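You operate a simulated robot arm through the tools that you are given. There is no shell and no other tool. Be economical: measure what you need, move in short steps, check, and stop when the job is done.

Carry out the task below with a simulated two-armed robot. There is one attempt and no reset: what you move stays moved.

TASK
Pick up the black marker with one hand, pass it to the other hand and put it on the grey table.

Only the result counts: the job must be done as asked and must still hold three seconds after the hand-in. Knocking over, shifting, dropping, spilling or breaking anything else fails it.

THE ROBOT
Two 7-joint arms with two-finger parallel grippers on one trunk, on a base that drives. Base frame: it is fixed to the floor where the robot stands at the start and does not move with it; the origin is under the middle of the robot, x ahead of it, y to its left, z up. Readings come in mm, degrees, newtons and seconds.
The left shoulder is at the start at [50, 177, 1129], the right one opposite. With the tool pointing down near the work surface each hand reaches from about 180 to 700 mm from the robot's upright axis, wherever it stands, measured 20 degrees to its own side. Places, roughly: black marker (3x3x13 cm) [500, 100, 1000]; grey table [-1300, -900, 700]. Payload 3.43 kg a hand.
Tool frame (each hand has its own): the origin (TCP) lies between the finger pads and is the grasp point; the fingertips stand 34 mm ahead of it; z points along the fingers, y is the line along which they close. The gripper opens to 128 mm. The fingers are 24 mm wide and 12 mm thick; the gripper's body (48 by 130 mm) begins 96 mm behind the TCP.
Orientation is that of the tool frame in the base frame, as a unit quaternion [w, x, y, z]. With the fingers straight down and closing along the base's y, the tool's x points along the base's -x, its y along +y and its z along -z.

THE INTERFACE
- The arms move only by the tool jog_arm. It takes "left_series", "right_series" or both (then of equal length, played together; a hand with none holds still); each is a list of rows, each a list of 3 entries, a list of its own where there are three numbers: the shift along the tool's x, y, z in units of 30 mm (1.0 is 30 mm), then the turn, a rotation vector about the tool's x, y, z in units of 4 degrees (1.0 is 4 degrees), then the opening, from 0 (shut) to 1 (fully open). In form: [[[tx, ty, tz], [ax, ay, az], gripper], ...]. A call has 1 to 10 rows; each row shifts and turns the commanded pose from where the row before left it, along the tool's axes as they then stand. A call with a number of a shift or a turn outside -1 to 1 is refused whole. Each row takes 0.2 s and may step no farther than 50 mm and 8.6 degrees from the row before; otherwise, or with a gripper value out of range, the whole call is refused. Where a pose cannot be reached the arm comes as near as it can. A force on the tool above 40 N (or 10 N above the force at the start of the call, whichever is more), or a blocked arm, ends the call early, and 0.2 s more pass. Each finger travels about 108 mm/s and halts on what it meets, pressing with about 34 N; the grip force reading is that of the motor and also rises with nothing between the fingers. The clock runs only during rows and for 0.2 s after the last one: add rows that do not move to give the fingers time. It gives the time, the measured TCP pose, the force on the tool (base axes), the opening and the grip force at its end, in the units of the frame above (readings bear some noise), with the torque about the TCP (base axes, N m) and any sound that the robot's microphone picked up.
- Cameras (640 x 400 px; columns grow to the right, rows downward): "scene" is now at [152, 39.6, 1297.8]; the picture's right is [0.44, -0.90, 0.00], its down [-0.46, -0.22, -0.86] and it looks along [0.77, 0.38, -0.51] (base axes); focal length 248 px, centre (320, 200). "left" rides on the left gripper at [76, 11, -160] in its tool frame; the picture's right is [-0.15, 0.99, 0.00], its down [-0.88, -0.13, -0.46] and it looks along [-0.45, -0.07, 0.89] (tool axes); focal length 234 px, centre (320, 200). "right" rides on the right gripper at [76, -11, -160] in its tool frame; the picture's right is [0.15, 0.99, 0.00], its down [-0.88, 0.13, -0.46] and it looks along [-0.45, 0.07, 0.89] (tool axes); focal length 234 px, centre (320, 200). There is no depth. A picture from a camera that has moved, and an enlarged one, comes with that camera's place and axes in the base frame and with its lens.
- get_image(camera): a new picture of that camera. No time passes.
- move_column(by): slides the trunk up (or, below 0, down) by that many mm; the arms and the scene camera ride with it, the base frame stays. It gives what a move gives, with no picture.
- base_move(legs): drives the robot by 1 to 6 legs, each [ahead, turn to the left] in mm and degrees, along the robot's own axes; the way and the turn of a leg run together, so that a leg with both is an arc; at most 1500 mm and 180 degrees a leg. The arms and the cameras ride along, it lands a little off, and it stops where it bumps. It gives what a move gives.
- pan_tilt(pan, tilt): turns the head with the scene camera to pan (to the left, within 80 degrees either way) and tilt (down, from -29 to 69), counted from straight ahead of the robot. It gives what a move gives.
- zoom(camera, box): a new picture of the part [left, top, right, bottom] of that camera's present view, enlarged. No time passes.
- job_done(): hands the job in; it is judged then, once.

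Go step by step. Nothing tells you exact positions but the pictures and the camera data: compare them with the known pose of the tool, close in by small moves and look again before you grip or let go. The budget is 120 turns and 100 pictures, counting those below and the enlarged ones. Unless the task says otherwise, let go and move clear before handing in, and close with one line.

The tools are called after "Emit:" by a JSON object that holds its "api" and its "payload". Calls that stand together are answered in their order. jog_arm: Moves the arms, as the interface text tells. Its arguments: {"type":"object","properties":{"left_series":{"type":"array"},"right_series":{"type":"array"}},"required":[]} The other tools are called the same way: move_column (by) slides the trunk up or down; base_move (legs) drives the base; pan_tilt (pan, tilt) turns the head that bears the scene camera; get_image (camera) takes a picture; zoom (camera, box) takes an enlarged picture of a part of a camera's view; job_done () hands the job in.

At the start:

```text
t: 0.0
left_tcp_pos: [349.3, 266.8, 1108.4]
left_ee_rot: [0.0, 0.001, 1.0, 0.0]
left_wrist_force: [0.8, 0.5, -0.6]
left_moment: [0.02, 0.01, -0.01]
left_grip_width: 127.9
left_finger_force: 0.1
right_tcp_pos: [440.3, -17.0, 1109.2]
right_ee_rot: [-0.001, 0.001, 1.0, 0.0]
right_wrist_force: [-0.1, 0.3, -0.9]
right_moment: [0.01, -0.03, -0.01]
right_grip_width: 127.8
right_finger_force: 0.1
trunk travel left (down, up): [-300.0, 101.0]
robot x, y, heading: [-0.8, 1.2, -0.0]
head pan, tilt: [26.1, 30.6]
```

scene: 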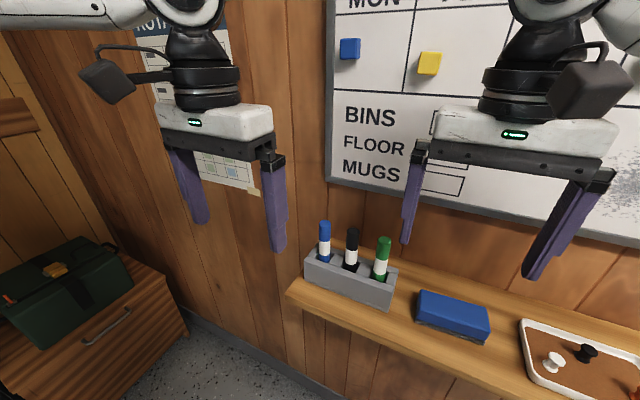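
right: 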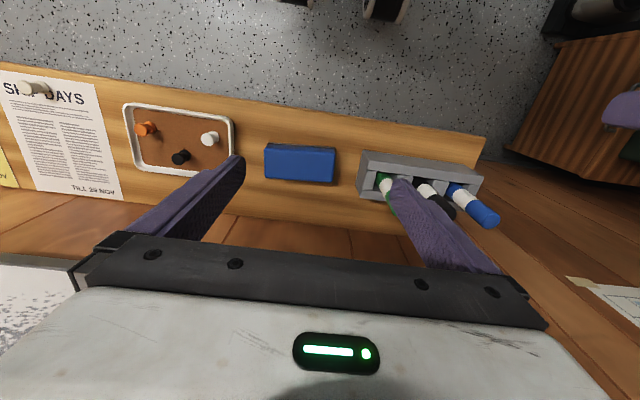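
left: 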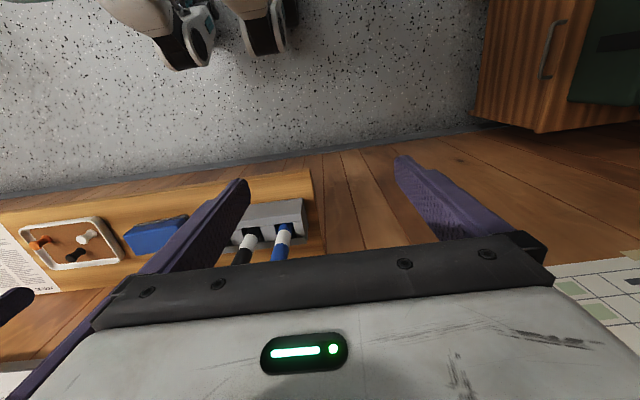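

I see three markers (blue, black, green) standing in a grey holder on a wall shelf; the black one's top is around [481, 140, 1030]. I'll look closer at the holder and how far the wall is.

Emit:
{"api": "zoom", "payload": {"camera": "scene", "box": [280, 200, 440, 320]}}

Emit:
{"api": "zoom", "payload": {"camera": "right", "box": [340, 130, 520, 250]}}

Emit:
{"api": "zoom", "payload": {"camera": "left", "box": [200, 170, 350, 290]}}

```text
3.33 times, centred on (360, 260) of scene
camera zoom: at [152.0, 39.6, 1297.8], right [0.44, -0.9, 0.0], down [-0.46, -0.22, -0.86], along [0.77, 0.38, -0.51], focal length 826 px, centre (187, 0)
```

zoom: 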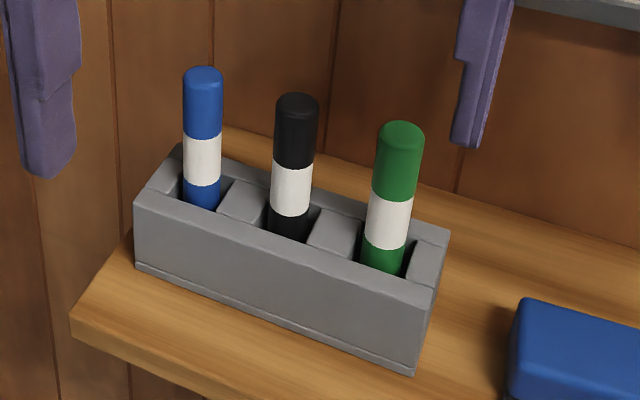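

```text
3.33 times, centred on (430, 190) of right
camera zoom: at [366.0, -28.3, 1267.3], right [-0.15, 0.99, 0.0], down [0.88, 0.13, 0.46], along [0.45, 0.07, -0.89], focal length 781 px, centre (-47, 233)
```

zoom: 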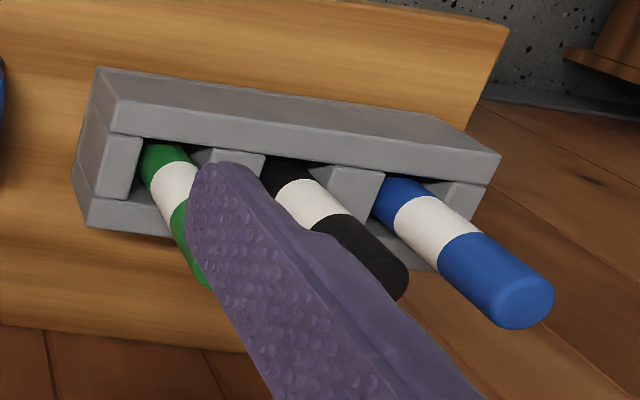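

```text
3.33 times, centred on (275, 230) of left
camera zoom: at [274.7, 278.3, 1267.2], right [0.15, 0.99, 0.0], down [0.88, -0.13, 0.46], along [0.45, -0.07, -0.89], focal length 781 px, centre (470, 100)
```

zoom: 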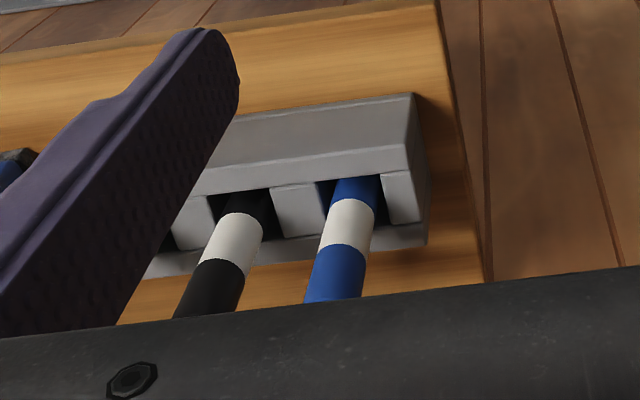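

The three markers stand about 54 mm apart at x≈480, with the black one near y≈138 and its top near z≈1036. I'll narrow the left gripper, bring it above the black marker and move the right hand aside.

Emit:
{"api": "jog_arm", "payload": {"left_series": [[[-0.85, -0.86, 0], [0, 0, 0], 0.34], [[-0.85, -0.86, 0], [0, 0, 0], 0.34], [[-0.85, -0.86, 0], [0, 0, 0], 0.34], [[-0.85, -0.86, 0], [0, 0, 0], 0.34], [[-0.85, -0.86, 0], [0, 0, 0], 0.34], [[0, 0, 0], [0, 0, 0], 0.34]], "right_series": [[[0, -0.8, 0], [0, 0, 0], 1], [[0, -0.8, 0], [0, 0, 0], 1], [[0, -0.8, 0], [0, 0, 0], 1], [[0, -0.8, 0], [0, 0, 0], 1], [[0, -0.8, 0], [0, 0, 0], 1], [[0, 0, 0], [0, 0, 0], 1]]}}

Emit:
{"api": "get_image", "payload": {"camera": "left"}}

Emit:
{"api": "get_image", "payload": {"camera": "scene"}}

Emit:
{"api": "get_image", "payload": {"camera": "right"}}

```text
t: 1.4
left_tcp_pos: [454.7, 165.8, 1106.6]
left_ee_rot: [0.0, -0.002, 1.0, 0.0]
left_wrist_force: [0.6, -0.6, 0.1]
left_moment: [0.01, 0.01, -0.01]
left_grip_width: 43.5
left_finger_force: 0.1
left hand out of reach, approached as far as the arm can: row 5
right_tcp_pos: [441.7, -138.8, 1108.6]
right_ee_rot: [0.001, 0.0, 1.0, 0.0]
right_wrist_force: [0.0, -1.1, -0.4]
right_moment: [0.03, 0.03, 0.01]
right_grip_width: 128.1
right_finger_force: 0.0
trunk travel left (down, up): [-300.0, 101.0]
robot x, y, heading: [1.3, 0.9, 0.1]
head pan, tilt: [26.1, 30.6]
```

```text
93 pictures are left
camera left: at [379.1, 176.1, 1265.0], right [0.14, 0.99, 0.0], down [0.88, -0.13, 0.46], along [0.45, -0.07, -0.89], focal length 234 px, centre (320, 200)
```

left: 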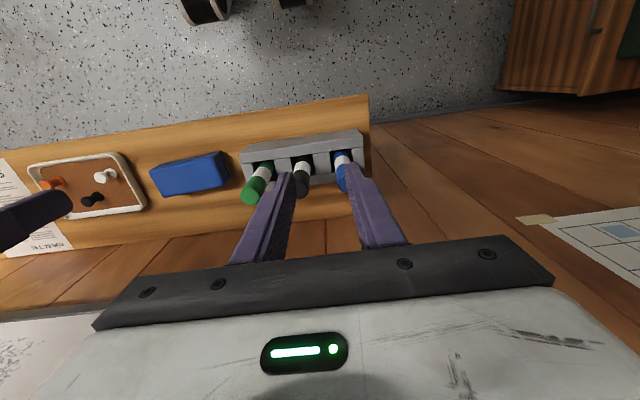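

```text
92 pictures are left
camera scene: at [152.4, 39.9, 1297.7], right [0.44, -0.9, 0.0], down [-0.46, -0.22, -0.86], along [0.77, 0.38, -0.51], focal length 248 px, centre (320, 200)
```

scene: 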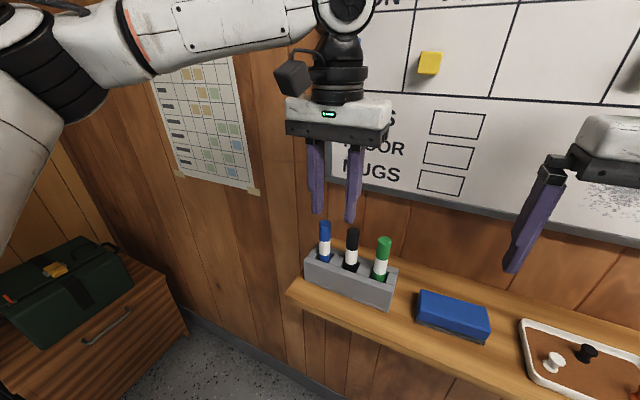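

```text
91 pictures are left
camera right: at [366.5, -148.7, 1268.0], right [-0.15, 0.99, 0.0], down [0.88, 0.13, 0.46], along [0.45, 0.07, -0.89], focal length 234 px, centre (320, 200)
```

right: 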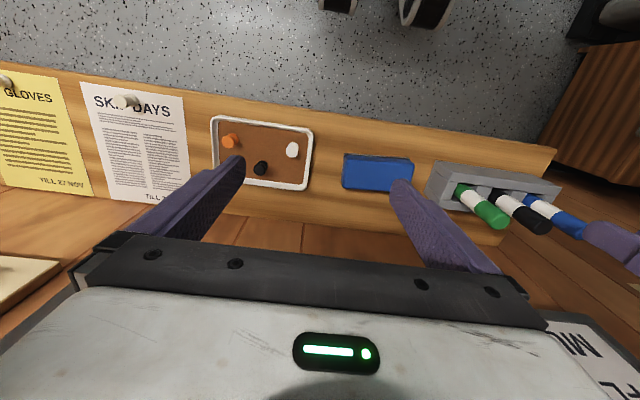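

The left arm stopped short at x≈455 because the wrist is high relative to the shoulder. I'll raise the trunk so the arm can reach out lower.

Emit:
{"api": "move_column", "payload": {"by": 95}}

Emit:
{"api": "jog_arm", "payload": {"left_series": [[[0, 0, 1], [0, 0, 0], 0.34], [[0, 0, 1], [0, 0, 0], 0.34], [[0, 0, 1], [0, 0, 0], 0.34], [[-0.5, -0.5, 0], [0, 0, 0], 0.34], [[-0.35, -0.4, 0], [0, 0, 0], 0.34], [[0, 0, 0], [0, 0, 0], 0.34]]}}

Emit:
{"api": "get_image", "payload": {"camera": "left"}}

Emit:
{"api": "get_image", "payload": {"camera": "right"}}

Emit:
{"api": "get_image", "payload": {"camera": "scene"}}

```text
t: 2.7
left_tcp_pos: [455.3, 164.3, 1200.8]
left_ee_rot: [0.0, -0.001, 1.0, 0.0]
left_wrist_force: [-0.7, -0.1, 0.0]
left_moment: [-0.02, 0.02, -0.01]
left_grip_width: 43.4
left_finger_force: 0.0
right_tcp_pos: [440.3, -138.9, 1204.3]
right_ee_rot: [-0.001, 0.0, 1.0, -0.001]
right_wrist_force: [-1.3, 0.2, -0.7]
right_moment: [0.0, 0.0, 0.01]
right_grip_width: 128.1
right_finger_force: 0.1
trunk travel left (down, up): [-395.0, 6.0]
robot x, y, heading: [1.5, 1.9, 0.2]
head pan, tilt: [26.1, 30.6]
```

```text
t: 4.1
left_tcp_pos: [471.1, 149.2, 1109.4]
left_ee_rot: [0.0, -0.001, 1.0, -0.001]
left_wrist_force: [0.2, -0.3, 0.1]
left_moment: [-0.01, 0.01, -0.02]
left_grip_width: 43.7
left_finger_force: 0.1
left hand out of reach, approached as far as the arm can: row 5
right_tcp_pos: [440.5, -138.6, 1203.4]
right_ee_rot: [0.0, 0.0, 1.0, 0.0]
right_wrist_force: [0.8, -0.2, 0.5]
right_moment: [0.0, 0.05, 0.0]
right_grip_width: 128.1
right_finger_force: 0.1
trunk travel left (down, up): [-395.0, 6.0]
robot x, y, heading: [0.9, -2.5, -0.2]
head pan, tilt: [26.1, 30.6]
```

```text
90 pictures are left
camera left: at [395.6, 160.3, 1269.4], right [0.14, 0.99, 0.0], down [0.88, -0.13, 0.46], along [0.45, -0.07, -0.89], focal length 234 px, centre (320, 200)
```

left: 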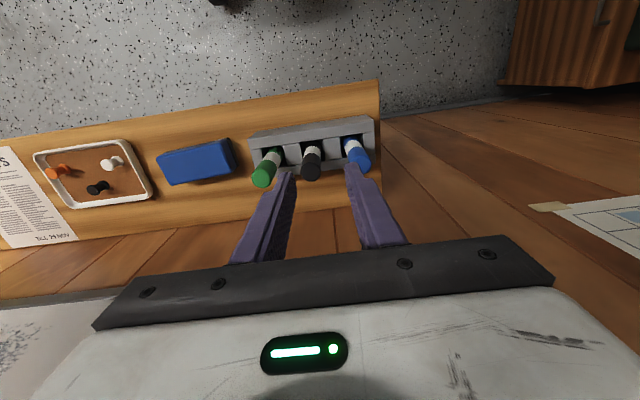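

```text
89 pictures are left
camera right: at [366.6, -148.8, 1362.9], right [-0.15, 0.99, 0.0], down [0.88, 0.13, 0.46], along [0.45, 0.07, -0.89], focal length 234 px, centre (320, 200)
```

right: 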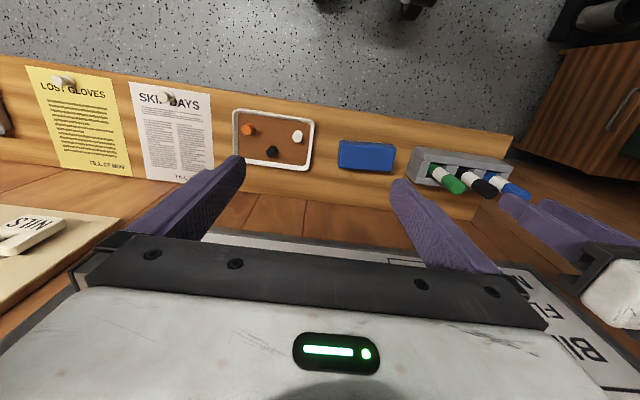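

```text
88 pictures are left
camera scene: at [152.4, 39.6, 1392.7], right [0.44, -0.9, 0.0], down [-0.46, -0.22, -0.86], along [0.77, 0.38, -0.51], focal length 248 px, centre (320, 200)
```

scene: 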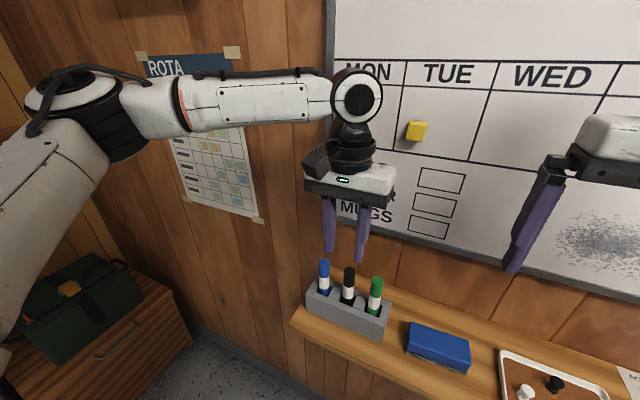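

The arm is still at its limit, so I'll pull the hand back and drive the base forward about 80 mm.

Emit:
{"api": "jog_arm", "payload": {"left_series": [[[1, 0, 0], [0, 0, 0], 0.34], [[1, 0, 0], [0, 0, 0], 0.34], [[0.9, 0, 0], [0, 0, 0], 0.34]], "right_series": [[[1, 0, 0], [0, 0, 0], 1], [[1, 0, 0], [0, 0, 0], 1], [[0.9, 0, 0], [0, 0, 0], 1]]}}

Emit:
{"api": "base_move", "payload": {"legs": [[80, 0]]}}

Emit:
{"api": "zoom", "payload": {"camera": "left", "box": [200, 70, 440, 220]}}

Emit:
{"api": "zoom", "payload": {"camera": "scene", "box": [250, 200, 450, 360]}}

```text
t: 4.9
left_tcp_pos: [382.5, 148.5, 1111.3]
left_ee_rot: [0.001, -0.001, 1.0, -0.002]
left_wrist_force: [-1.2, 0.7, 0.9]
left_moment: [0.02, -0.01, 0.0]
left_grip_width: 43.4
left_finger_force: 0.1
right_tcp_pos: [352.0, -137.8, 1203.7]
right_ee_rot: [0.001, 0.0, 1.0, 0.0]
right_wrist_force: [0.8, 0.5, 0.1]
right_moment: [0.0, -0.02, 0.04]
right_grip_width: 127.6
right_finger_force: 0.0
trunk travel left (down, up): [-395.0, 6.0]
robot x, y, heading: [-0.3, 0.3, 0.2]
head pan, tilt: [26.1, 30.6]
```

```text
t: 6.0
left_tcp_pos: [464.6, 148.5, 1110.3]
left_ee_rot: [-0.001, 0.0, 1.0, 0.0]
left_wrist_force: [-0.4, 0.3, 0.0]
left_moment: [0.03, 0.02, 0.0]
left_grip_width: 43.5
left_finger_force: 0.1
right_tcp_pos: [433.3, -137.3, 1203.2]
right_ee_rot: [0.0, 0.001, 1.0, 0.001]
right_wrist_force: [0.8, -0.8, 0.0]
right_moment: [0.01, 0.05, 0.03]
right_grip_width: 128.1
right_finger_force: 0.1
trunk travel left (down, up): [-395.0, 6.0]
robot x, y, heading: [76.4, 0.3, 0.0]
head pan, tilt: [26.1, 30.6]
```

```text
2.67 times, centred on (320, 145) of left
camera zoom: at [388.8, 160.0, 1269.5], right [0.15, 0.99, 0.0], down [0.88, -0.13, 0.46], along [0.45, -0.07, -0.89], focal length 624 px, centre (320, 347)
```

zoom: 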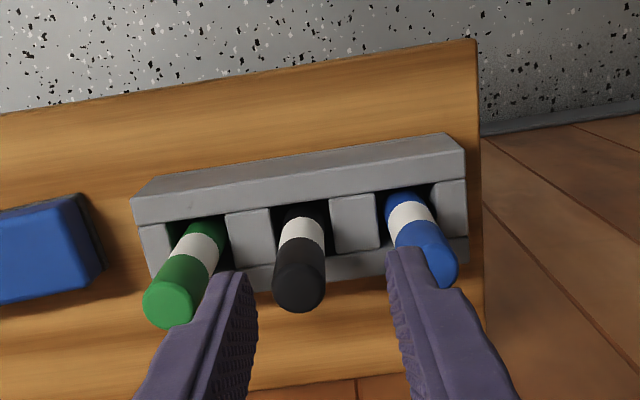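

```text
2.50 times, centred on (350, 280) of scene
camera zoom: at [233.0, 39.3, 1392.7], right [0.44, -0.9, 0.0], down [-0.46, -0.22, -0.86], along [0.77, 0.38, -0.51], focal length 620 px, centre (245, 0)
```

zoom: 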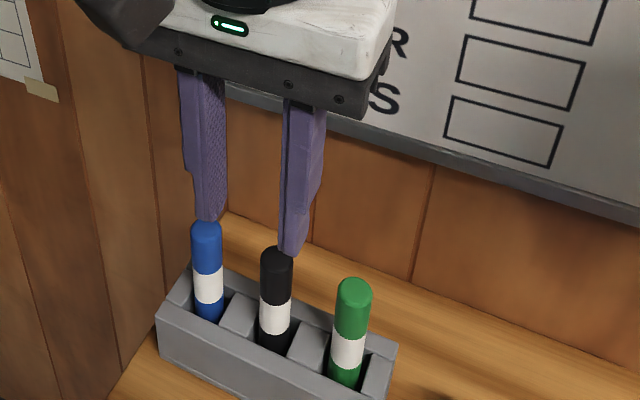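

The black cap is now triangulated at about [477, 137, 1043]. I'll centre the left hand over it at the same height and look before descending.

Emit:
{"api": "jog_arm", "payload": {"left_series": [[[-0.43, -0.38, 0], [0, 0, 0], 0.34], [[0, 0, 0.5], [0, 0, 0], 0.34], [[0, 0, 0], [0, 0, 0], 0.34]]}}

Emit:
{"api": "zoom", "payload": {"camera": "left", "box": [200, 70, 440, 220]}}

Emit:
{"api": "zoom", "payload": {"camera": "scene", "box": [250, 200, 450, 360]}}

```text
t: 6.8
left_tcp_pos: [476.0, 137.8, 1094.9]
left_ee_rot: [0.001, 0.0, 1.0, 0.0]
left_wrist_force: [0.0, 0.6, 0.3]
left_moment: [0.03, -0.01, -0.01]
left_grip_width: 43.5
left_finger_force: 0.2
right_tcp_pos: [432.0, -139.3, 1202.8]
right_ee_rot: [0.0, 0.002, 1.0, 0.0]
right_wrist_force: [-0.5, -0.3, 0.0]
right_moment: [-0.01, 0.0, 0.0]
right_grip_width: 128.1
right_finger_force: 0.1
trunk travel left (down, up): [-395.0, 6.0]
robot x, y, heading: [78.8, -3.6, 0.1]
head pan, tilt: [26.1, 30.6]
```

```text
2.67 times, centred on (320, 145) of left
camera zoom: at [401.1, 149.2, 1254.5], right [0.15, 0.99, 0.0], down [0.88, -0.13, 0.46], along [0.45, -0.07, -0.89], focal length 624 px, centre (320, 347)
```

zoom: 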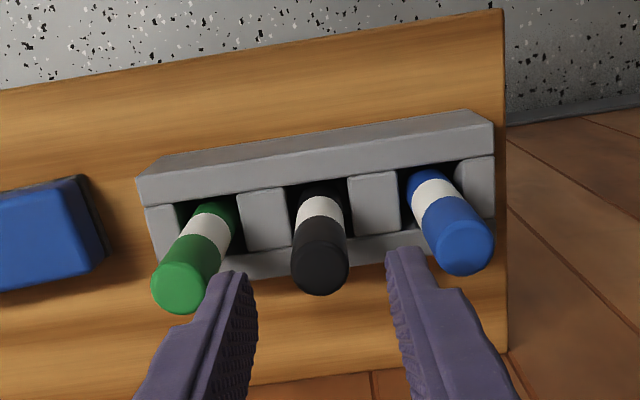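

```text
2.50 times, centred on (350, 280) of scene
camera zoom: at [232.2, 39.1, 1392.8], right [0.44, -0.9, 0.0], down [-0.46, -0.22, -0.86], along [0.77, 0.38, -0.51], focal length 620 px, centre (245, 0)
```

zoom: 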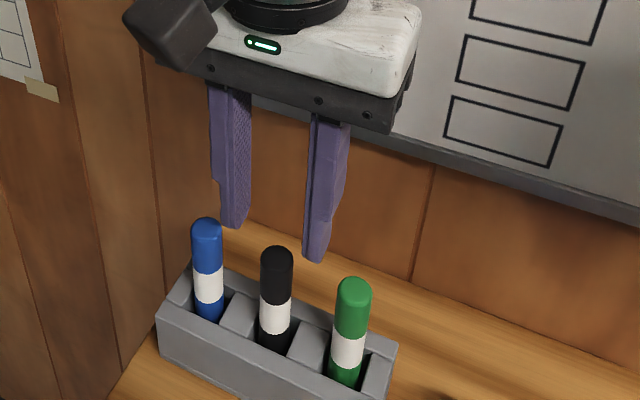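

The hand is centred over the black marker within about 1 mm, and both fingers fall in the gaps between markers. I'll descend with a slightly narrower opening.

Emit:
{"api": "jog_arm", "payload": {"left_series": [[[-0.03, 0, 0], [0, 0, 0], 0.3], [[0, 0, 0.6], [0, 0, 0], 0.3], [[0, 0, 0.5], [0, 0, 0], 0.3], [[0, 0, 0.5], [0, 0, 0], 0.3], [[0, 0, 0.5], [0, 0, 0], 0.3], [[0, 0, 0.4], [0, 0, 0], 0.3], [[0, 0, 0], [0, 0, 0], 0.3]]}}

Emit:
{"api": "zoom", "payload": {"camera": "left", "box": [200, 70, 440, 220]}}

Emit:
{"api": "zoom", "payload": {"camera": "scene", "box": [250, 200, 450, 360]}}

```text
t: 8.3
left_tcp_pos: [477.6, 136.9, 1021.1]
left_ee_rot: [0.0, 0.001, 1.0, 0.0]
left_wrist_force: [-1.0, -1.0, 0.1]
left_moment: [0.01, -0.02, 0.02]
left_grip_width: 38.2
left_finger_force: 0.0
right_tcp_pos: [432.6, -138.9, 1202.3]
right_ee_rot: [0.0, 0.001, 1.0, 0.0]
right_wrist_force: [0.0, 1.2, 0.4]
right_moment: [-0.02, 0.01, -0.02]
right_grip_width: 128.1
right_finger_force: 0.0
trunk travel left (down, up): [-395.0, 6.0]
robot x, y, heading: [82.9, -1.1, -0.1]
head pan, tilt: [26.1, 30.6]
```

```text
2.67 times, centred on (320, 145) of left
camera zoom: at [401.9, 148.5, 1180.1], right [0.15, 0.99, 0.0], down [0.88, -0.13, 0.46], along [0.45, -0.07, -0.89], focal length 624 px, centre (320, 347)
```

zoom: 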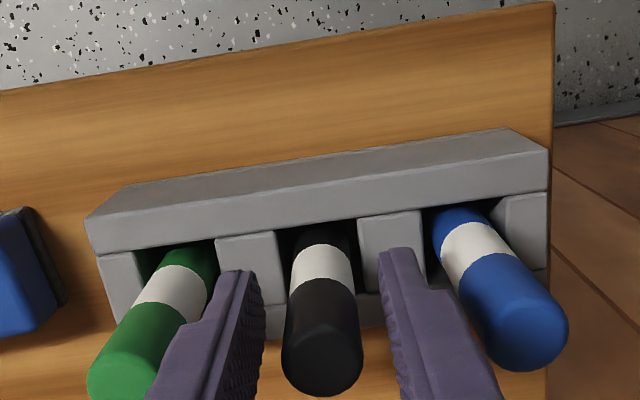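

```text
2.50 times, centred on (350, 280) of scene
camera zoom: at [232.0, 39.3, 1392.8], right [0.44, -0.9, 0.0], down [-0.46, -0.22, -0.86], along [0.77, 0.38, -0.51], focal length 620 px, centre (245, 0)
```

zoom: 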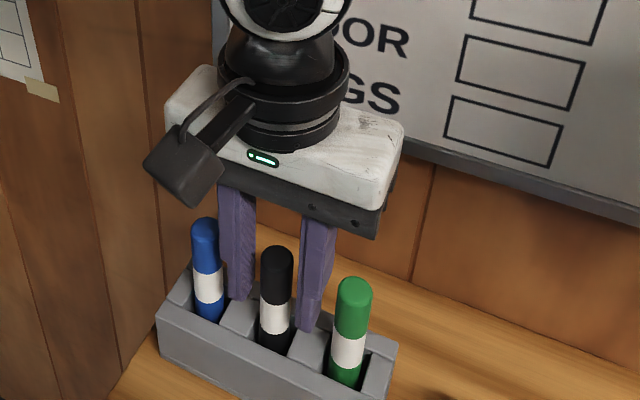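

The fingers straddle the black marker, clear of the neighbours and the holder. I'll close gently.

Emit:
{"api": "jog_arm", "payload": {"left_series": [[[0, 0, 0], [0, 0, 0], 0.24], [[0, 0, 0], [0, 0, 0], 0.2], [[0, 0, 0], [0, 0, 0], 0.15], [[0, 0, 0], [0, 0, 0], 0.05], [[0, 0, 0], [0, 0, 0], 0.0], [[0, 0, 0], [0, 0, 0], 0.0]]}}

Emit:
{"api": "zoom", "payload": {"camera": "left", "box": [200, 70, 440, 220]}}

```text
t: 9.8
left_tcp_pos: [476.3, 137.8, 1020.7]
left_ee_rot: [0.001, 0.0, 1.0, 0.0]
left_wrist_force: [-1.0, -0.6, 0.8]
left_moment: [-0.05, 0.01, 0.04]
left_grip_width: 20.4
left_finger_force: 34.5
right_tcp_pos: [431.6, -138.8, 1202.9]
right_ee_rot: [0.0, 0.001, 1.0, 0.0]
right_wrist_force: [0.2, -0.3, 0.7]
right_moment: [-0.01, -0.05, -0.02]
right_grip_width: 128.0
right_finger_force: 0.0
trunk travel left (down, up): [-395.0, 6.0]
robot x, y, heading: [78.9, 3.2, -0.1]
head pan, tilt: [26.1, 30.6]
```

```text
2.67 times, centred on (320, 145) of left
camera zoom: at [402.0, 148.5, 1180.4], right [0.15, 0.99, 0.0], down [0.88, -0.13, 0.46], along [0.45, -0.07, -0.89], focal length 624 px, centre (320, 347)
```

zoom: 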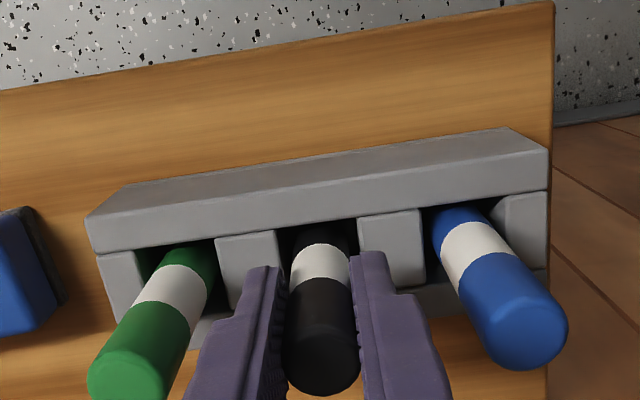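

The grip holds at 20.4 mm with 34 N. I'll lift straight up.

Emit:
{"api": "jog_arm", "payload": {"left_series": [[[0, 0, -0.5], [0, 0, 0], 0], [[0, 0, -0.7], [0, 0, 0], 0], [[0, 0, -0.8], [0, 0, 0], 0], [[0, 0, -0.8], [0, 0, 0], 0], [[0, 0, -0.8], [0, 0, 0], 0], [[0, 0, -0.4], [0, 0, 0], 0], [[0, 0, 0], [0, 0, 0], 0]]}}

Emit:
{"api": "get_image", "payload": {"camera": "scene"}}

```text
t: 11.3
left_tcp_pos: [477.3, 137.3, 1141.9]
left_ee_rot: [-0.001, 0.001, 1.0, 0.0]
left_wrist_force: [-0.4, -0.6, -0.1]
left_moment: [0.01, 0.0, 0.02]
left_grip_width: 20.7
left_finger_force: 34.0
right_tcp_pos: [431.8, -138.6, 1202.3]
right_ee_rot: [0.0, 0.001, 1.0, 0.0]
right_wrist_force: [0.7, -0.5, -0.2]
right_moment: [0.01, -0.01, 0.03]
right_grip_width: 127.9
right_finger_force: 0.1
trunk travel left (down, up): [-395.0, 6.0]
robot x, y, heading: [79.0, 1.7, -0.1]
head pan, tilt: [26.1, 30.6]
```

```text
80 pictures are left
camera scene: at [232.2, 39.4, 1392.8], right [0.44, -0.9, 0.0], down [-0.46, -0.22, -0.86], along [0.77, 0.38, -0.51], focal length 248 px, centre (320, 200)
```

scene: 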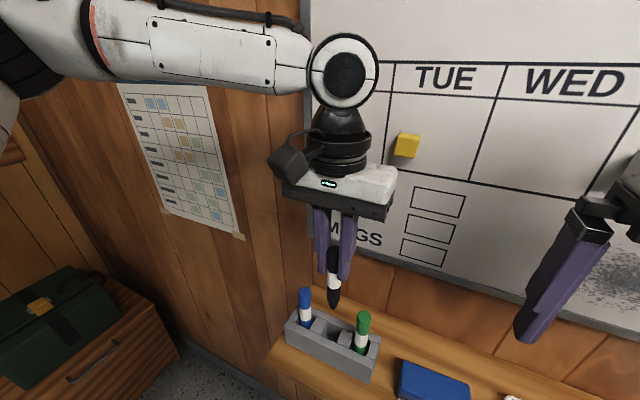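

The marker is lifted cleanly, with the other two still in place. I'll raise it a little more, pull back from the shelf and back up, then look around.

Emit:
{"api": "jog_arm", "payload": {"left_series": [[[0, 0, -0.8], [0, 0, 0], 0], [[0.3, 0, -0.5], [0, 0, 0], 0], [[0.8, 0, 0], [0, 0, 0], 0], [[0.8, 0, 0], [0, 0, 0], 0], [[0, 0, 0], [0, 0, 0], 0]]}}

Emit:
{"api": "base_move", "payload": {"legs": [[-300, 0]]}}

Emit:
{"api": "pan_tilt", "payload": {"pan": -75, "tilt": 35}}

Emit:
{"api": "get_image", "payload": {"camera": "scene"}}

```text
t: 12.6
left_tcp_pos: [420.9, 139.5, 1178.8]
left_ee_rot: [0.0, 0.0, 1.0, 0.0]
left_wrist_force: [0.2, -0.1, 0.0]
left_moment: [0.0, 0.05, 0.0]
left_grip_width: 20.7
left_finger_force: 34.1
right_tcp_pos: [432.1, -138.8, 1201.7]
right_ee_rot: [0.0, 0.001, 1.0, -0.001]
right_wrist_force: [0.6, 0.0, 0.0]
right_moment: [0.0, 0.05, 0.01]
right_grip_width: 128.0
right_finger_force: 0.0
trunk travel left (down, up): [-395.0, 6.0]
robot x, y, heading: [77.7, 0.2, 0.1]
head pan, tilt: [26.1, 30.6]
```

```text
t: 14.6
left_tcp_pos: [124.0, 140.8, 1180.1]
left_ee_rot: [0.0, -0.003, 1.0, -0.001]
left_wrist_force: [-0.9, 0.2, 0.5]
left_moment: [0.02, -0.04, -0.01]
left_grip_width: 20.8
left_finger_force: 34.1
right_tcp_pos: [135.7, -137.0, 1203.3]
right_ee_rot: [0.0, -0.002, 1.0, 0.0]
right_wrist_force: [-1.3, 0.2, 1.1]
right_moment: [-0.02, -0.03, 0.01]
right_grip_width: 127.9
right_finger_force: 0.1
trunk travel left (down, up): [-395.0, 6.0]
robot x, y, heading: [-216.6, 0.7, -0.1]
head pan, tilt: [26.1, 30.6]
```

```text
t: 16.4
left_tcp_pos: [124.6, 140.1, 1179.0]
left_ee_rot: [0.0, -0.004, 1.0, 0.0]
left_wrist_force: [0.2, -0.7, -0.7]
left_moment: [0.02, 0.0, 0.01]
left_grip_width: 19.9
left_finger_force: 34.0
right_tcp_pos: [135.8, -136.7, 1203.0]
right_ee_rot: [0.0, -0.001, 1.0, 0.0]
right_wrist_force: [-0.5, 0.9, 0.3]
right_moment: [-0.02, 0.06, 0.01]
right_grip_width: 128.0
right_finger_force: 0.0
trunk travel left (down, up): [-395.0, 6.0]
robot x, y, heading: [-216.6, -1.3, 0.3]
head pan, tilt: [-75.0, 35.0]
```

```text
79 pictures are left
camera scene: at [-122.7, -85.1, 1386.0], right [-0.96, -0.26, 0.0], down [-0.15, 0.55, -0.82], along [0.22, -0.79, -0.57], focal length 248 px, centre (320, 200)
```

scene: 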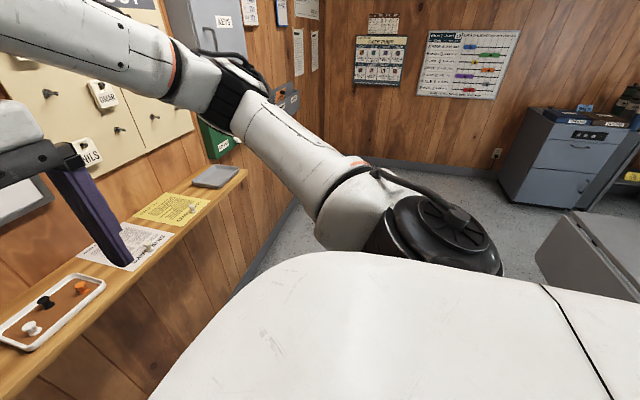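

The marker is secure and the area ahead is clear of the shelf. I'll pitch the left hand forward so the marker lies horizontally along x for the right hand to take from above.

Emit:
{"api": "jog_arm", "payload": {"left_series": [[[0, 0, 0], [0, -1, 0], 0], [[0, 0, 0], [0, -1, 0], 0], [[0, 0, 0], [0, -1, 0], 0], [[0, 0, 0], [0, -1, 0], 0], [[0, 0, 0], [0, -1, 0], 0], [[0, 0, 0], [0, -1, 0], 0], [[0, 0, 0], [0, -1, 0], 0], [[0, 0, 0], [0, -1, 0], 0], [[0, 0, 0], [0, -1, 0], 0], [[0, 0, 0], [0, -1, 0], 0]]}}

Emit:
{"api": "jog_arm", "payload": {"left_series": [[[0, 0, 0.3], [0, -1, 0], 0], [[0, 0, 0.3], [0, -1, 0], 0], [[0, 0, 0.3], [0, -1, 0], 0], [[0, 0, 0.3], [0, -1, 0], 0], [[0, 0, 0.3], [0, -1, 0], 0], [[0, 0, 0.3], [0, -1, 0], 0], [[0, 0, 0.3], [0, -1, 0], 0], [[0, 0, 0.3], [0, -1, 0], 0], [[0, 0, 0], [0, -1, 0], 0], [[0, 0, 0], [0, -1, 0], 0]]}}

Emit:
{"api": "pan_tilt", "payload": {"pan": 10, "tilt": 35}}

Emit:
{"api": "get_image", "payload": {"camera": "scene"}}

```text
t: 18.6
left_tcp_pos: [129.3, 137.7, 1184.3]
left_ee_rot: [0.342, -0.003, 0.94, 0.001]
left_wrist_force: [0.4, 0.4, -0.4]
left_moment: [0.02, 0.02, -0.02]
left_grip_width: 19.8
left_finger_force: 33.8
left hand out of reach, approached as far as the arm can: row 10
right_tcp_pos: [136.6, -137.9, 1202.8]
right_ee_rot: [0.001, -0.002, 1.0, 0.0]
right_wrist_force: [-0.1, 0.0, -0.1]
right_moment: [-0.04, 0.04, 0.02]
right_grip_width: 128.1
right_finger_force: 0.1
trunk travel left (down, up): [-395.0, 6.0]
robot x, y, heading: [-218.0, -1.6, 0.4]
head pan, tilt: [-75.0, 35.0]
```

```text
t: 20.8
left_tcp_pos: [257.7, 120.7, 1184.3]
left_ee_rot: [0.644, -0.002, 0.765, 0.001]
left_wrist_force: [-0.7, 0.5, -0.6]
left_moment: [-0.02, 0.0, 0.0]
left_grip_width: 22.4
left_finger_force: 0.5
left hand out of reach, approached as far as the arm can: row 1, 2, 3, 4, 5, 6, 7, 8, 9, 10
right_tcp_pos: [136.8, -137.2, 1203.1]
right_ee_rot: [0.0, -0.002, 1.0, 0.0]
right_wrist_force: [-0.2, -0.3, 0.0]
right_moment: [0.01, 0.01, 0.01]
right_grip_width: 127.8
right_finger_force: 0.0
trunk travel left (down, up): [-395.0, 6.0]
robot x, y, heading: [-219.5, -0.9, -0.1]
head pan, tilt: [-75.0, 35.0]
```

```text
t: 22.4
left_tcp_pos: [256.7, 119.7, 1183.9]
left_ee_rot: [0.643, -0.002, 0.766, 0.001]
left_wrist_force: [0.4, 0.4, -0.2]
left_moment: [0.02, 0.0, 0.01]
left_grip_width: 19.1
left_finger_force: 0.0
right_tcp_pos: [135.8, -137.2, 1202.9]
right_ee_rot: [0.001, -0.002, 1.0, 0.0]
right_wrist_force: [-0.8, -0.9, -0.1]
right_moment: [-0.03, 0.02, 0.01]
right_grip_width: 128.0
right_finger_force: 0.0
trunk travel left (down, up): [-395.0, 6.0]
robot x, y, heading: [-216.8, 1.4, 0.1]
head pan, tilt: [10.0, 35.0]
```

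```text
78 pictures are left
camera scene: at [-59.3, 15.4, 1386.0], right [0.18, -0.98, 0.0], down [-0.56, -0.1, -0.82], along [0.81, 0.15, -0.57], focal length 248 px, centre (320, 200)
```

scene: 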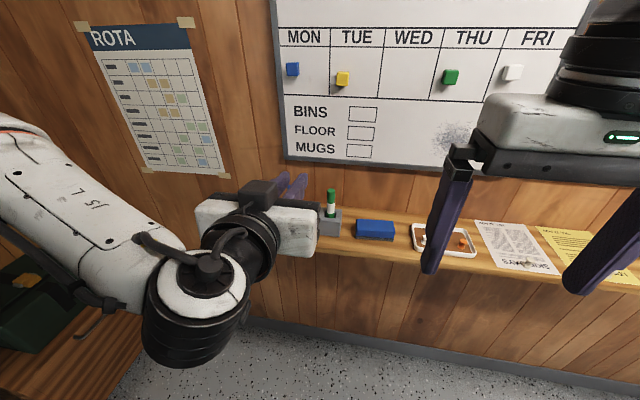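

The left grip force reads near zero after the pitch, which is suspicious. I'll check whether the marker is still between the fingers.

Emit:
{"api": "get_image", "payload": {"camera": "left"}}

Emit:
{"api": "zoom", "payload": {"camera": "scene", "box": [200, 150, 360, 270]}}

Emit:
{"api": "get_image", "payload": {"camera": "right"}}

```text
77 pictures are left
camera left: at [86.4, 130.6, 1136.1], right [0.02, 0.99, 0.14], down [-0.3, -0.13, 0.95], along [0.96, -0.06, 0.29], focal length 234 px, centre (320, 200)
```

left: 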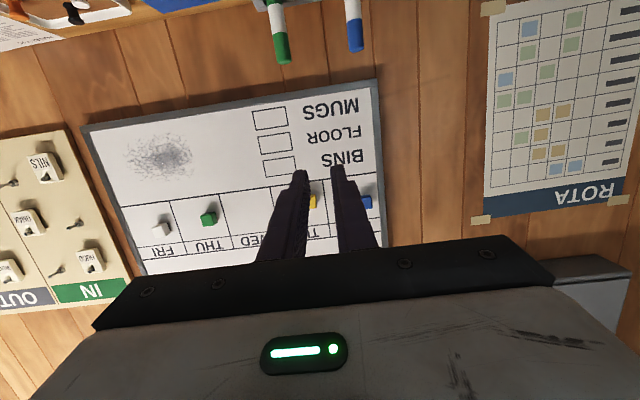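

```text
3.33 times, centred on (280, 210) of scene
camera zoom: at [-59.3, 15.4, 1386.0], right [0.18, -0.98, 0.0], down [-0.56, -0.1, -0.82], along [0.81, 0.15, -0.57], focal length 826 px, centre (453, 167)
```

zoom: 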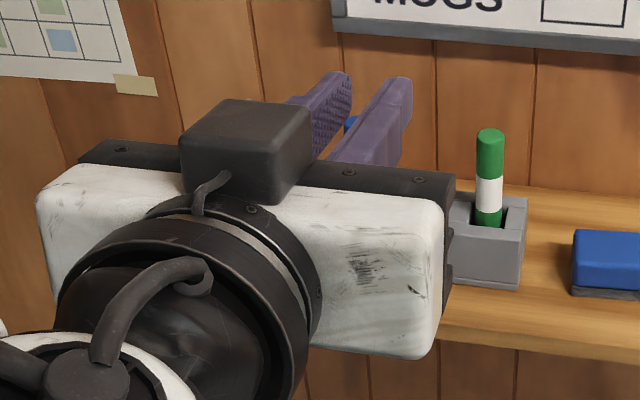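

```text
75 pictures are left
camera right: at [62.0, -148.0, 1361.9], right [-0.15, 0.99, 0.0], down [0.88, 0.13, 0.46], along [0.45, 0.07, -0.89], focal length 234 px, centre (320, 200)
```

right: 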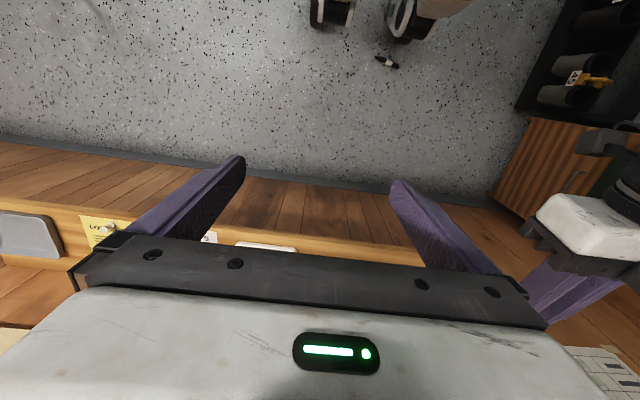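

The marker slipped out when the arm jumped configuration; it seems to be lying on the floor near [-67, 164]. It is retrievable, so I'll zoom in on it and look down with the head.

Emit:
{"api": "zoom", "payload": {"camera": "right", "box": [290, 0, 480, 120]}}

Emit:
{"api": "pan_tilt", "payload": {"pan": 40, "tilt": 69}}

Emit:
{"api": "get_image", "payload": {"camera": "scene"}}

```text
3.33 times, centred on (385, 60) of right
camera zoom: at [62.0, -148.0, 1361.9], right [-0.15, 0.99, 0.0], down [0.88, 0.13, 0.46], along [0.45, 0.07, -0.89], focal length 781 px, centre (103, 667)
```

zoom: 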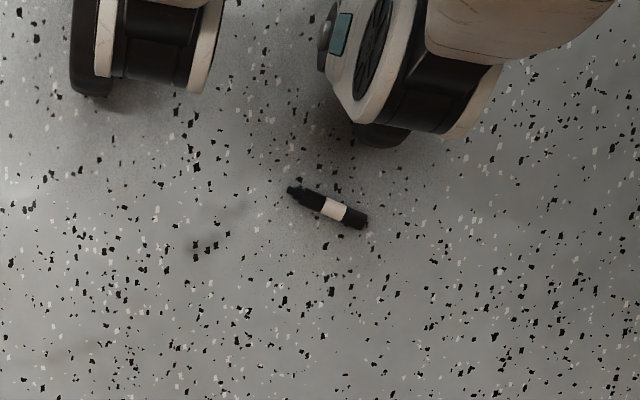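

```text
t: 23.4
left_tcp_pos: [256.2, 120.4, 1182.9]
left_ee_rot: [0.643, -0.002, 0.766, 0.002]
left_wrist_force: [1.3, -1.0, 0.6]
left_moment: [0.0, 0.03, -0.01]
left_grip_width: 16.9
left_finger_force: 0.0
right_tcp_pos: [136.3, -137.3, 1203.0]
right_ee_rot: [0.001, -0.002, 1.0, 0.0]
right_wrist_force: [0.1, -0.3, 0.9]
right_moment: [-0.02, 0.02, 0.02]
right_grip_width: 128.0
right_finger_force: 0.1
trunk travel left (down, up): [-395.0, 6.0]
robot x, y, heading: [-213.1, -1.6, 0.2]
head pan, tilt: [40.0, 68.8]
```

```text
73 pictures are left
camera scene: at [-103.2, 35.9, 1342.4], right [0.65, -0.76, 0.0], down [-0.71, -0.6, -0.36], along [0.28, 0.23, -0.93], focal length 248 px, centre (320, 200)
```

scene: 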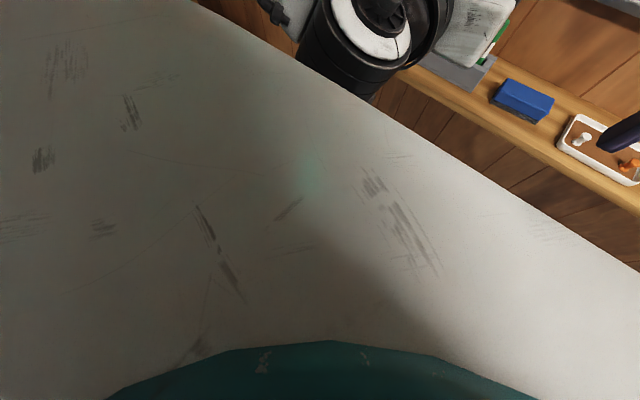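

The marker lies at about [-68, 175, 12] on the floor, axis mostly along y, close to the robot's feet. Before backing up I'll look to both sides and behind.

Emit:
{"api": "pan_tilt", "payload": {"pan": 80, "tilt": 30}}

Emit:
{"api": "get_image", "payload": {"camera": "scene"}}

Emit:
{"api": "pan_tilt", "payload": {"pan": -80, "tilt": 10}}

Emit:
{"api": "get_image", "payload": {"camera": "scene"}}

```text
t: 24.4
left_tcp_pos: [256.0, 119.8, 1182.5]
left_ee_rot: [0.643, -0.002, 0.766, 0.001]
left_wrist_force: [-0.2, 0.9, 0.6]
left_moment: [0.05, -0.04, -0.01]
left_grip_width: 14.3
left_finger_force: 0.2
right_tcp_pos: [136.7, -136.3, 1203.1]
right_ee_rot: [-0.001, -0.001, 1.0, 0.0]
right_wrist_force: [0.0, 0.6, -0.5]
right_moment: [-0.03, -0.02, 0.01]
right_grip_width: 128.1
right_finger_force: 0.1
trunk travel left (down, up): [-395.0, 6.0]
robot x, y, heading: [-216.6, -0.4, 0.2]
head pan, tilt: [80.0, 30.0]
```

```text
72 pictures are left
camera scene: at [-130.5, 89.0, 1393.7], right [0.99, -0.17, 0.0], down [-0.09, -0.49, -0.87], along [0.15, 0.85, -0.5], focal length 248 px, centre (320, 200)
```

scene: 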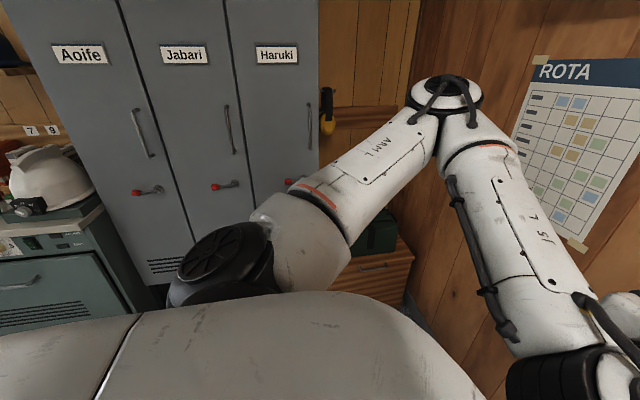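

```text
t: 26.9
left_tcp_pos: [256.9, 118.7, 1183.3]
left_ee_rot: [0.643, -0.002, 0.766, 0.001]
left_wrist_force: [-0.1, 0.3, 0.4]
left_moment: [0.02, 0.02, 0.01]
left_grip_width: 8.2
left_finger_force: 0.1
right_tcp_pos: [135.7, -137.9, 1202.6]
right_ee_rot: [0.0, -0.001, 1.0, 0.0]
right_wrist_force: [0.1, -0.3, 0.3]
right_moment: [0.0, 0.0, -0.02]
right_grip_width: 127.9
right_finger_force: 0.1
trunk travel left (down, up): [-395.0, 6.0]
robot x, y, heading: [-217.2, -1.8, 0.2]
head pan, tilt: [-80.0, 10.0]
```

```text
71 pictures are left
camera scene: at [-129.4, -91.7, 1426.1], right [-0.98, -0.18, 0.0], down [-0.03, 0.17, -0.98], along [0.18, -0.97, -0.17], focal length 248 px, centre (320, 200)
```

scene: 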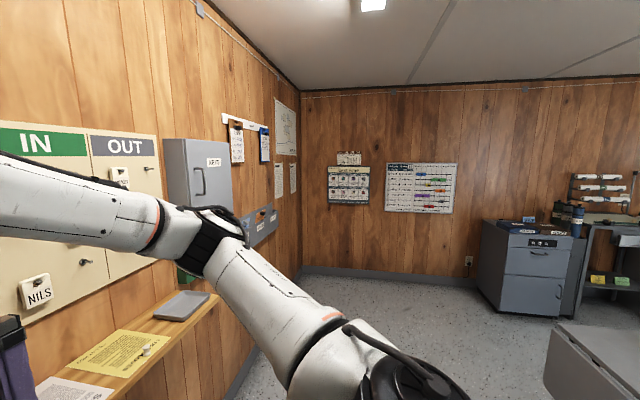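

The way back is clear as far as I can see. I'll back up 250 mm, bring the left hand back to pointing down, and test yawing the right hand so its camera faces outward.

Emit:
{"api": "base_move", "payload": {"legs": [[-250, 0]]}}

Emit:
{"api": "jog_arm", "payload": {"left_series": [[[0, 0, 0], [0, 1, 0], 0.5], [[0, 0, 0], [0, 1, 0], 0.5], [[0, 0, 0], [0, 1, 0], 0.5], [[0, 0, 0], [0, 1, 0], 0.5], [[0, 0, 0], [0, 1, 0], 0.5], [[0, 0, 0], [0, 1, 0], 0.5], [[0, 0, 0], [0, 1, 0], 0.5], [[0, 0, 0], [0, 1, 0], 0.5], [[0, 0, 0], [0, 1, 0], 0.5], [[0, 0, 0], [0, 1, 0], 0.5]], "right_series": [[[0, 0, 0], [0, 0, -1], 1], [[0, 0, 0], [0, 0, -1], 1], [[0, 0, 0], [0, 0, -1], 1], [[0, 0, 0], [0, 0, -1], 1], [[0, 0, 0], [0, 0, -1], 1], [[0, 0, 0], [0, 0, -1], 1], [[0, 0, 0], [0, 0, -1], 1], [[0, 0, 0], [0, 0, -1], 1], [[0, 0, 0], [0, 0, -1], 1], [[0, 0, 0], [0, 0, -1], 1]]}}

Emit:
{"api": "jog_arm", "payload": {"left_series": [[[0, 0, 0], [0, 1, 0], 0.5], [[0, 0, 0], [0, 1, 0], 0.5], [[0, 0, 0], [0, 1, 0], 0.5], [[0, 0, 0], [0, 1, 0], 0.5], [[0, 0, 0], [0, 1, 0], 0.5], [[0, 0, 0], [0, 1, 0], 0.5], [[0, 0, 0], [0, 1, 0], 0.5], [[0, 0, 0], [0, 1, 0], 0.5], [[0, 0, 0], [0, 1, 0], 0.5], [[0, 0, 0], [0, 1, 0], 0.5]], "right_series": [[[0, 0, 0], [0, 0, -1], 1], [[0, 0, 0], [0, 0, -1], 1], [[0, 0, 0], [0, 0, -1], 1], [[0, 0, 0], [0, 0, -1], 1], [[0, 0, 0], [0, 0, -1], 1], [[0, 0, 0], [0, 0, -1], 1], [[0, 0, 0], [0, 0, -1], 1], [[0, 0, 0], [0, 0, -1], 1], [[0, 0, 0], [0, 0, -1], 1], [[0, 0, 0], [0, 0, -1], 1]]}}

```text
t: 28.7
left_tcp_pos: [8.5, 120.1, 1184.7]
left_ee_rot: [0.644, -0.003, 0.765, 0.003]
left_wrist_force: [-0.6, -0.3, 0.2]
left_moment: [-0.01, 0.02, -0.02]
left_grip_width: 0.0
left_finger_force: 32.7
right_tcp_pos: [-112.6, -138.3, 1202.3]
right_ee_rot: [0.001, -0.002, 1.0, 0.0]
right_wrist_force: [-0.4, 0.1, 0.5]
right_moment: [-0.03, -0.02, 0.01]
right_grip_width: 127.9
right_finger_force: 0.1
trunk travel left (down, up): [-395.0, 6.0]
robot x, y, heading: [-464.7, -0.6, 0.4]
head pan, tilt: [-80.0, 10.0]
```

```text
t: 30.9
left_tcp_pos: [9.8, 118.7, 1182.8]
left_ee_rot: [0.341, -0.002, 0.94, 0.0]
left_wrist_force: [0.8, -0.1, -0.4]
left_moment: [0.0, -0.02, -0.01]
left_grip_width: 64.2
left_finger_force: 0.1
right_tcp_pos: [-111.3, -137.2, 1202.9]
right_ee_rot: [0.001, -0.344, 0.939, 0.0]
right_wrist_force: [0.0, -0.3, 0.0]
right_moment: [0.0, -0.01, -0.03]
right_grip_width: 128.0
right_finger_force: 0.1
trunk travel left (down, up): [-395.0, 6.0]
robot x, y, heading: [-464.4, -4.0, 0.3]
head pan, tilt: [-80.0, 10.0]
```

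```text
t: 33.1
left_tcp_pos: [9.0, 118.8, 1182.2]
left_ee_rot: [0.174, -0.004, 0.985, 0.0]
left_wrist_force: [-0.1, -0.3, -0.6]
left_moment: [0.01, 0.02, -0.02]
left_grip_width: 63.9
left_finger_force: 0.0
left hand out of reach, approached as far as the arm can: row 6, 7, 8, 9, 10
right_tcp_pos: [-110.4, -136.9, 1202.9]
right_ee_rot: [0.0, -0.645, 0.764, 0.0]
right_wrist_force: [0.8, 0.2, 0.8]
right_moment: [0.0, -0.02, 0.01]
right_grip_width: 128.0
right_finger_force: 0.0
trunk travel left (down, up): [-395.0, 6.0]
robot x, y, heading: [-464.3, -1.0, 0.5]
head pan, tilt: [-80.0, 10.0]
```

The right hand yawed without trouble; the left is at its reach limit again. I'll draw the left hand back and finish both rotations.

Emit:
{"api": "jog_arm", "payload": {"left_series": [[[1, 0, 0], [0, 0, 0], 0.5], [[1, 0, 0], [0, 0, 0], 0.5], [[1, 0, 0], [0, 0, 0], 0.5], [[1, 0, 0], [0, 0, 0], 0.5], [[0, 0, 0], [0, 0, 0], 0.5]], "right_series": [[[0, 0, 0], [0, 0, -1], 1], [[0, 0, 0], [0, 0, -1], 1], [[0, 0, 0], [0, 0, -0.5], 1], [[0, 0, 0], [0, 0, 0], 1], [[0, 0, 0], [0, 0, 0], 1]]}}

```text
t: 34.3
left_tcp_pos: [-104.4, 119.9, 1141.5]
left_ee_rot: [0.174, -0.005, 0.985, 0.0]
left_wrist_force: [-0.7, 0.0, -0.3]
left_moment: [-0.01, 0.02, 0.04]
left_grip_width: 63.9
left_finger_force: 0.0
right_tcp_pos: [-111.2, -138.6, 1203.1]
right_ee_rot: [0.0, 0.709, -0.705, 0.0]
right_wrist_force: [-0.5, 0.8, 0.5]
right_moment: [0.02, 0.04, 0.03]
right_grip_width: 127.9
right_finger_force: 0.2
trunk travel left (down, up): [-395.0, 6.0]
robot x, y, heading: [-465.2, 0.4, 0.3]
head pan, tilt: [-80.0, 10.0]
```

Now I'll level the left hand and begin yawing it the opposite way.

Emit:
{"api": "jog_arm", "payload": {"left_series": [[[0, 0.4, 0], [0, 1, 0], 0.5], [[0, 0.4, 0], [0, 1, 0], 0.5], [[0, 0.4, 0], [0, 1, 0], 0.5], [[0, 0.4, 0], [0, 1, 0], 0.5], [[0, 0.4, 0], [0, 1, 0], 0.5], [[0, 0, 0], [0, 0, 1], 0.5], [[0, 0, 0], [0, 0, 1], 0.5], [[0, 0, 0], [0, 0, 1], 0.5], [[0, 0, 0], [0, 0, 1], 0.5], [[0, 0, 0], [0, 0, 1], 0.5]]}}

Emit:
{"api": "jog_arm", "payload": {"left_series": [[[0, 0, 0], [0, 0, 1], 0.5], [[0, 0, 0], [0, 0, 1], 0.5], [[0, 0, 0], [0, 0, 1], 0.5], [[0, 0, 0], [0, 0, 1], 0.5], [[0, 0, 0], [0, 0, 1], 0.5], [[0, 0, 0], [0, 0, 1], 0.5], [[0, 0, 0], [0, 0, 1], 0.5], [[0, 0, 0], [0, 0, 1], 0.5], [[0, 0, 0], [0, 0, 1], 0.5], [[0, 0, 0], [0, 0, 1], 0.5]]}}

```text
t: 36.5
left_tcp_pos: [-103.5, 179.0, 1143.2]
left_ee_rot: [0.0, 0.171, 0.985, -0.001]
left_wrist_force: [-0.7, 0.5, 0.2]
left_moment: [0.0, 0.02, -0.02]
left_grip_width: 64.0
left_finger_force: 0.0
right_tcp_pos: [-111.8, -137.6, 1202.9]
right_ee_rot: [0.0, 0.709, -0.705, 0.0]
right_wrist_force: [0.4, -0.7, 0.9]
right_moment: [0.02, -0.02, 0.02]
right_grip_width: 127.8
right_finger_force: 0.1
trunk travel left (down, up): [-395.0, 6.0]
robot x, y, heading: [-463.5, 1.3, 0.3]
head pan, tilt: [-80.0, 10.0]
```

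```text
t: 38.7
left_tcp_pos: [-103.8, 179.0, 1142.2]
left_ee_rot: [0.0, 0.497, 0.868, -0.001]
left_wrist_force: [0.0, -0.6, 0.2]
left_moment: [0.01, -0.02, -0.02]
left_grip_width: 63.8
left_finger_force: 0.0
right_tcp_pos: [-111.2, -139.0, 1202.9]
right_ee_rot: [0.001, 0.709, -0.705, 0.0]
right_wrist_force: [0.2, -0.5, 0.2]
right_moment: [-0.02, 0.0, -0.02]
right_grip_width: 128.0
right_finger_force: 0.2
trunk travel left (down, up): [-395.0, 6.0]
robot x, y, heading: [-463.7, -2.2, 0.3]
head pan, tilt: [-80.0, 10.0]
```

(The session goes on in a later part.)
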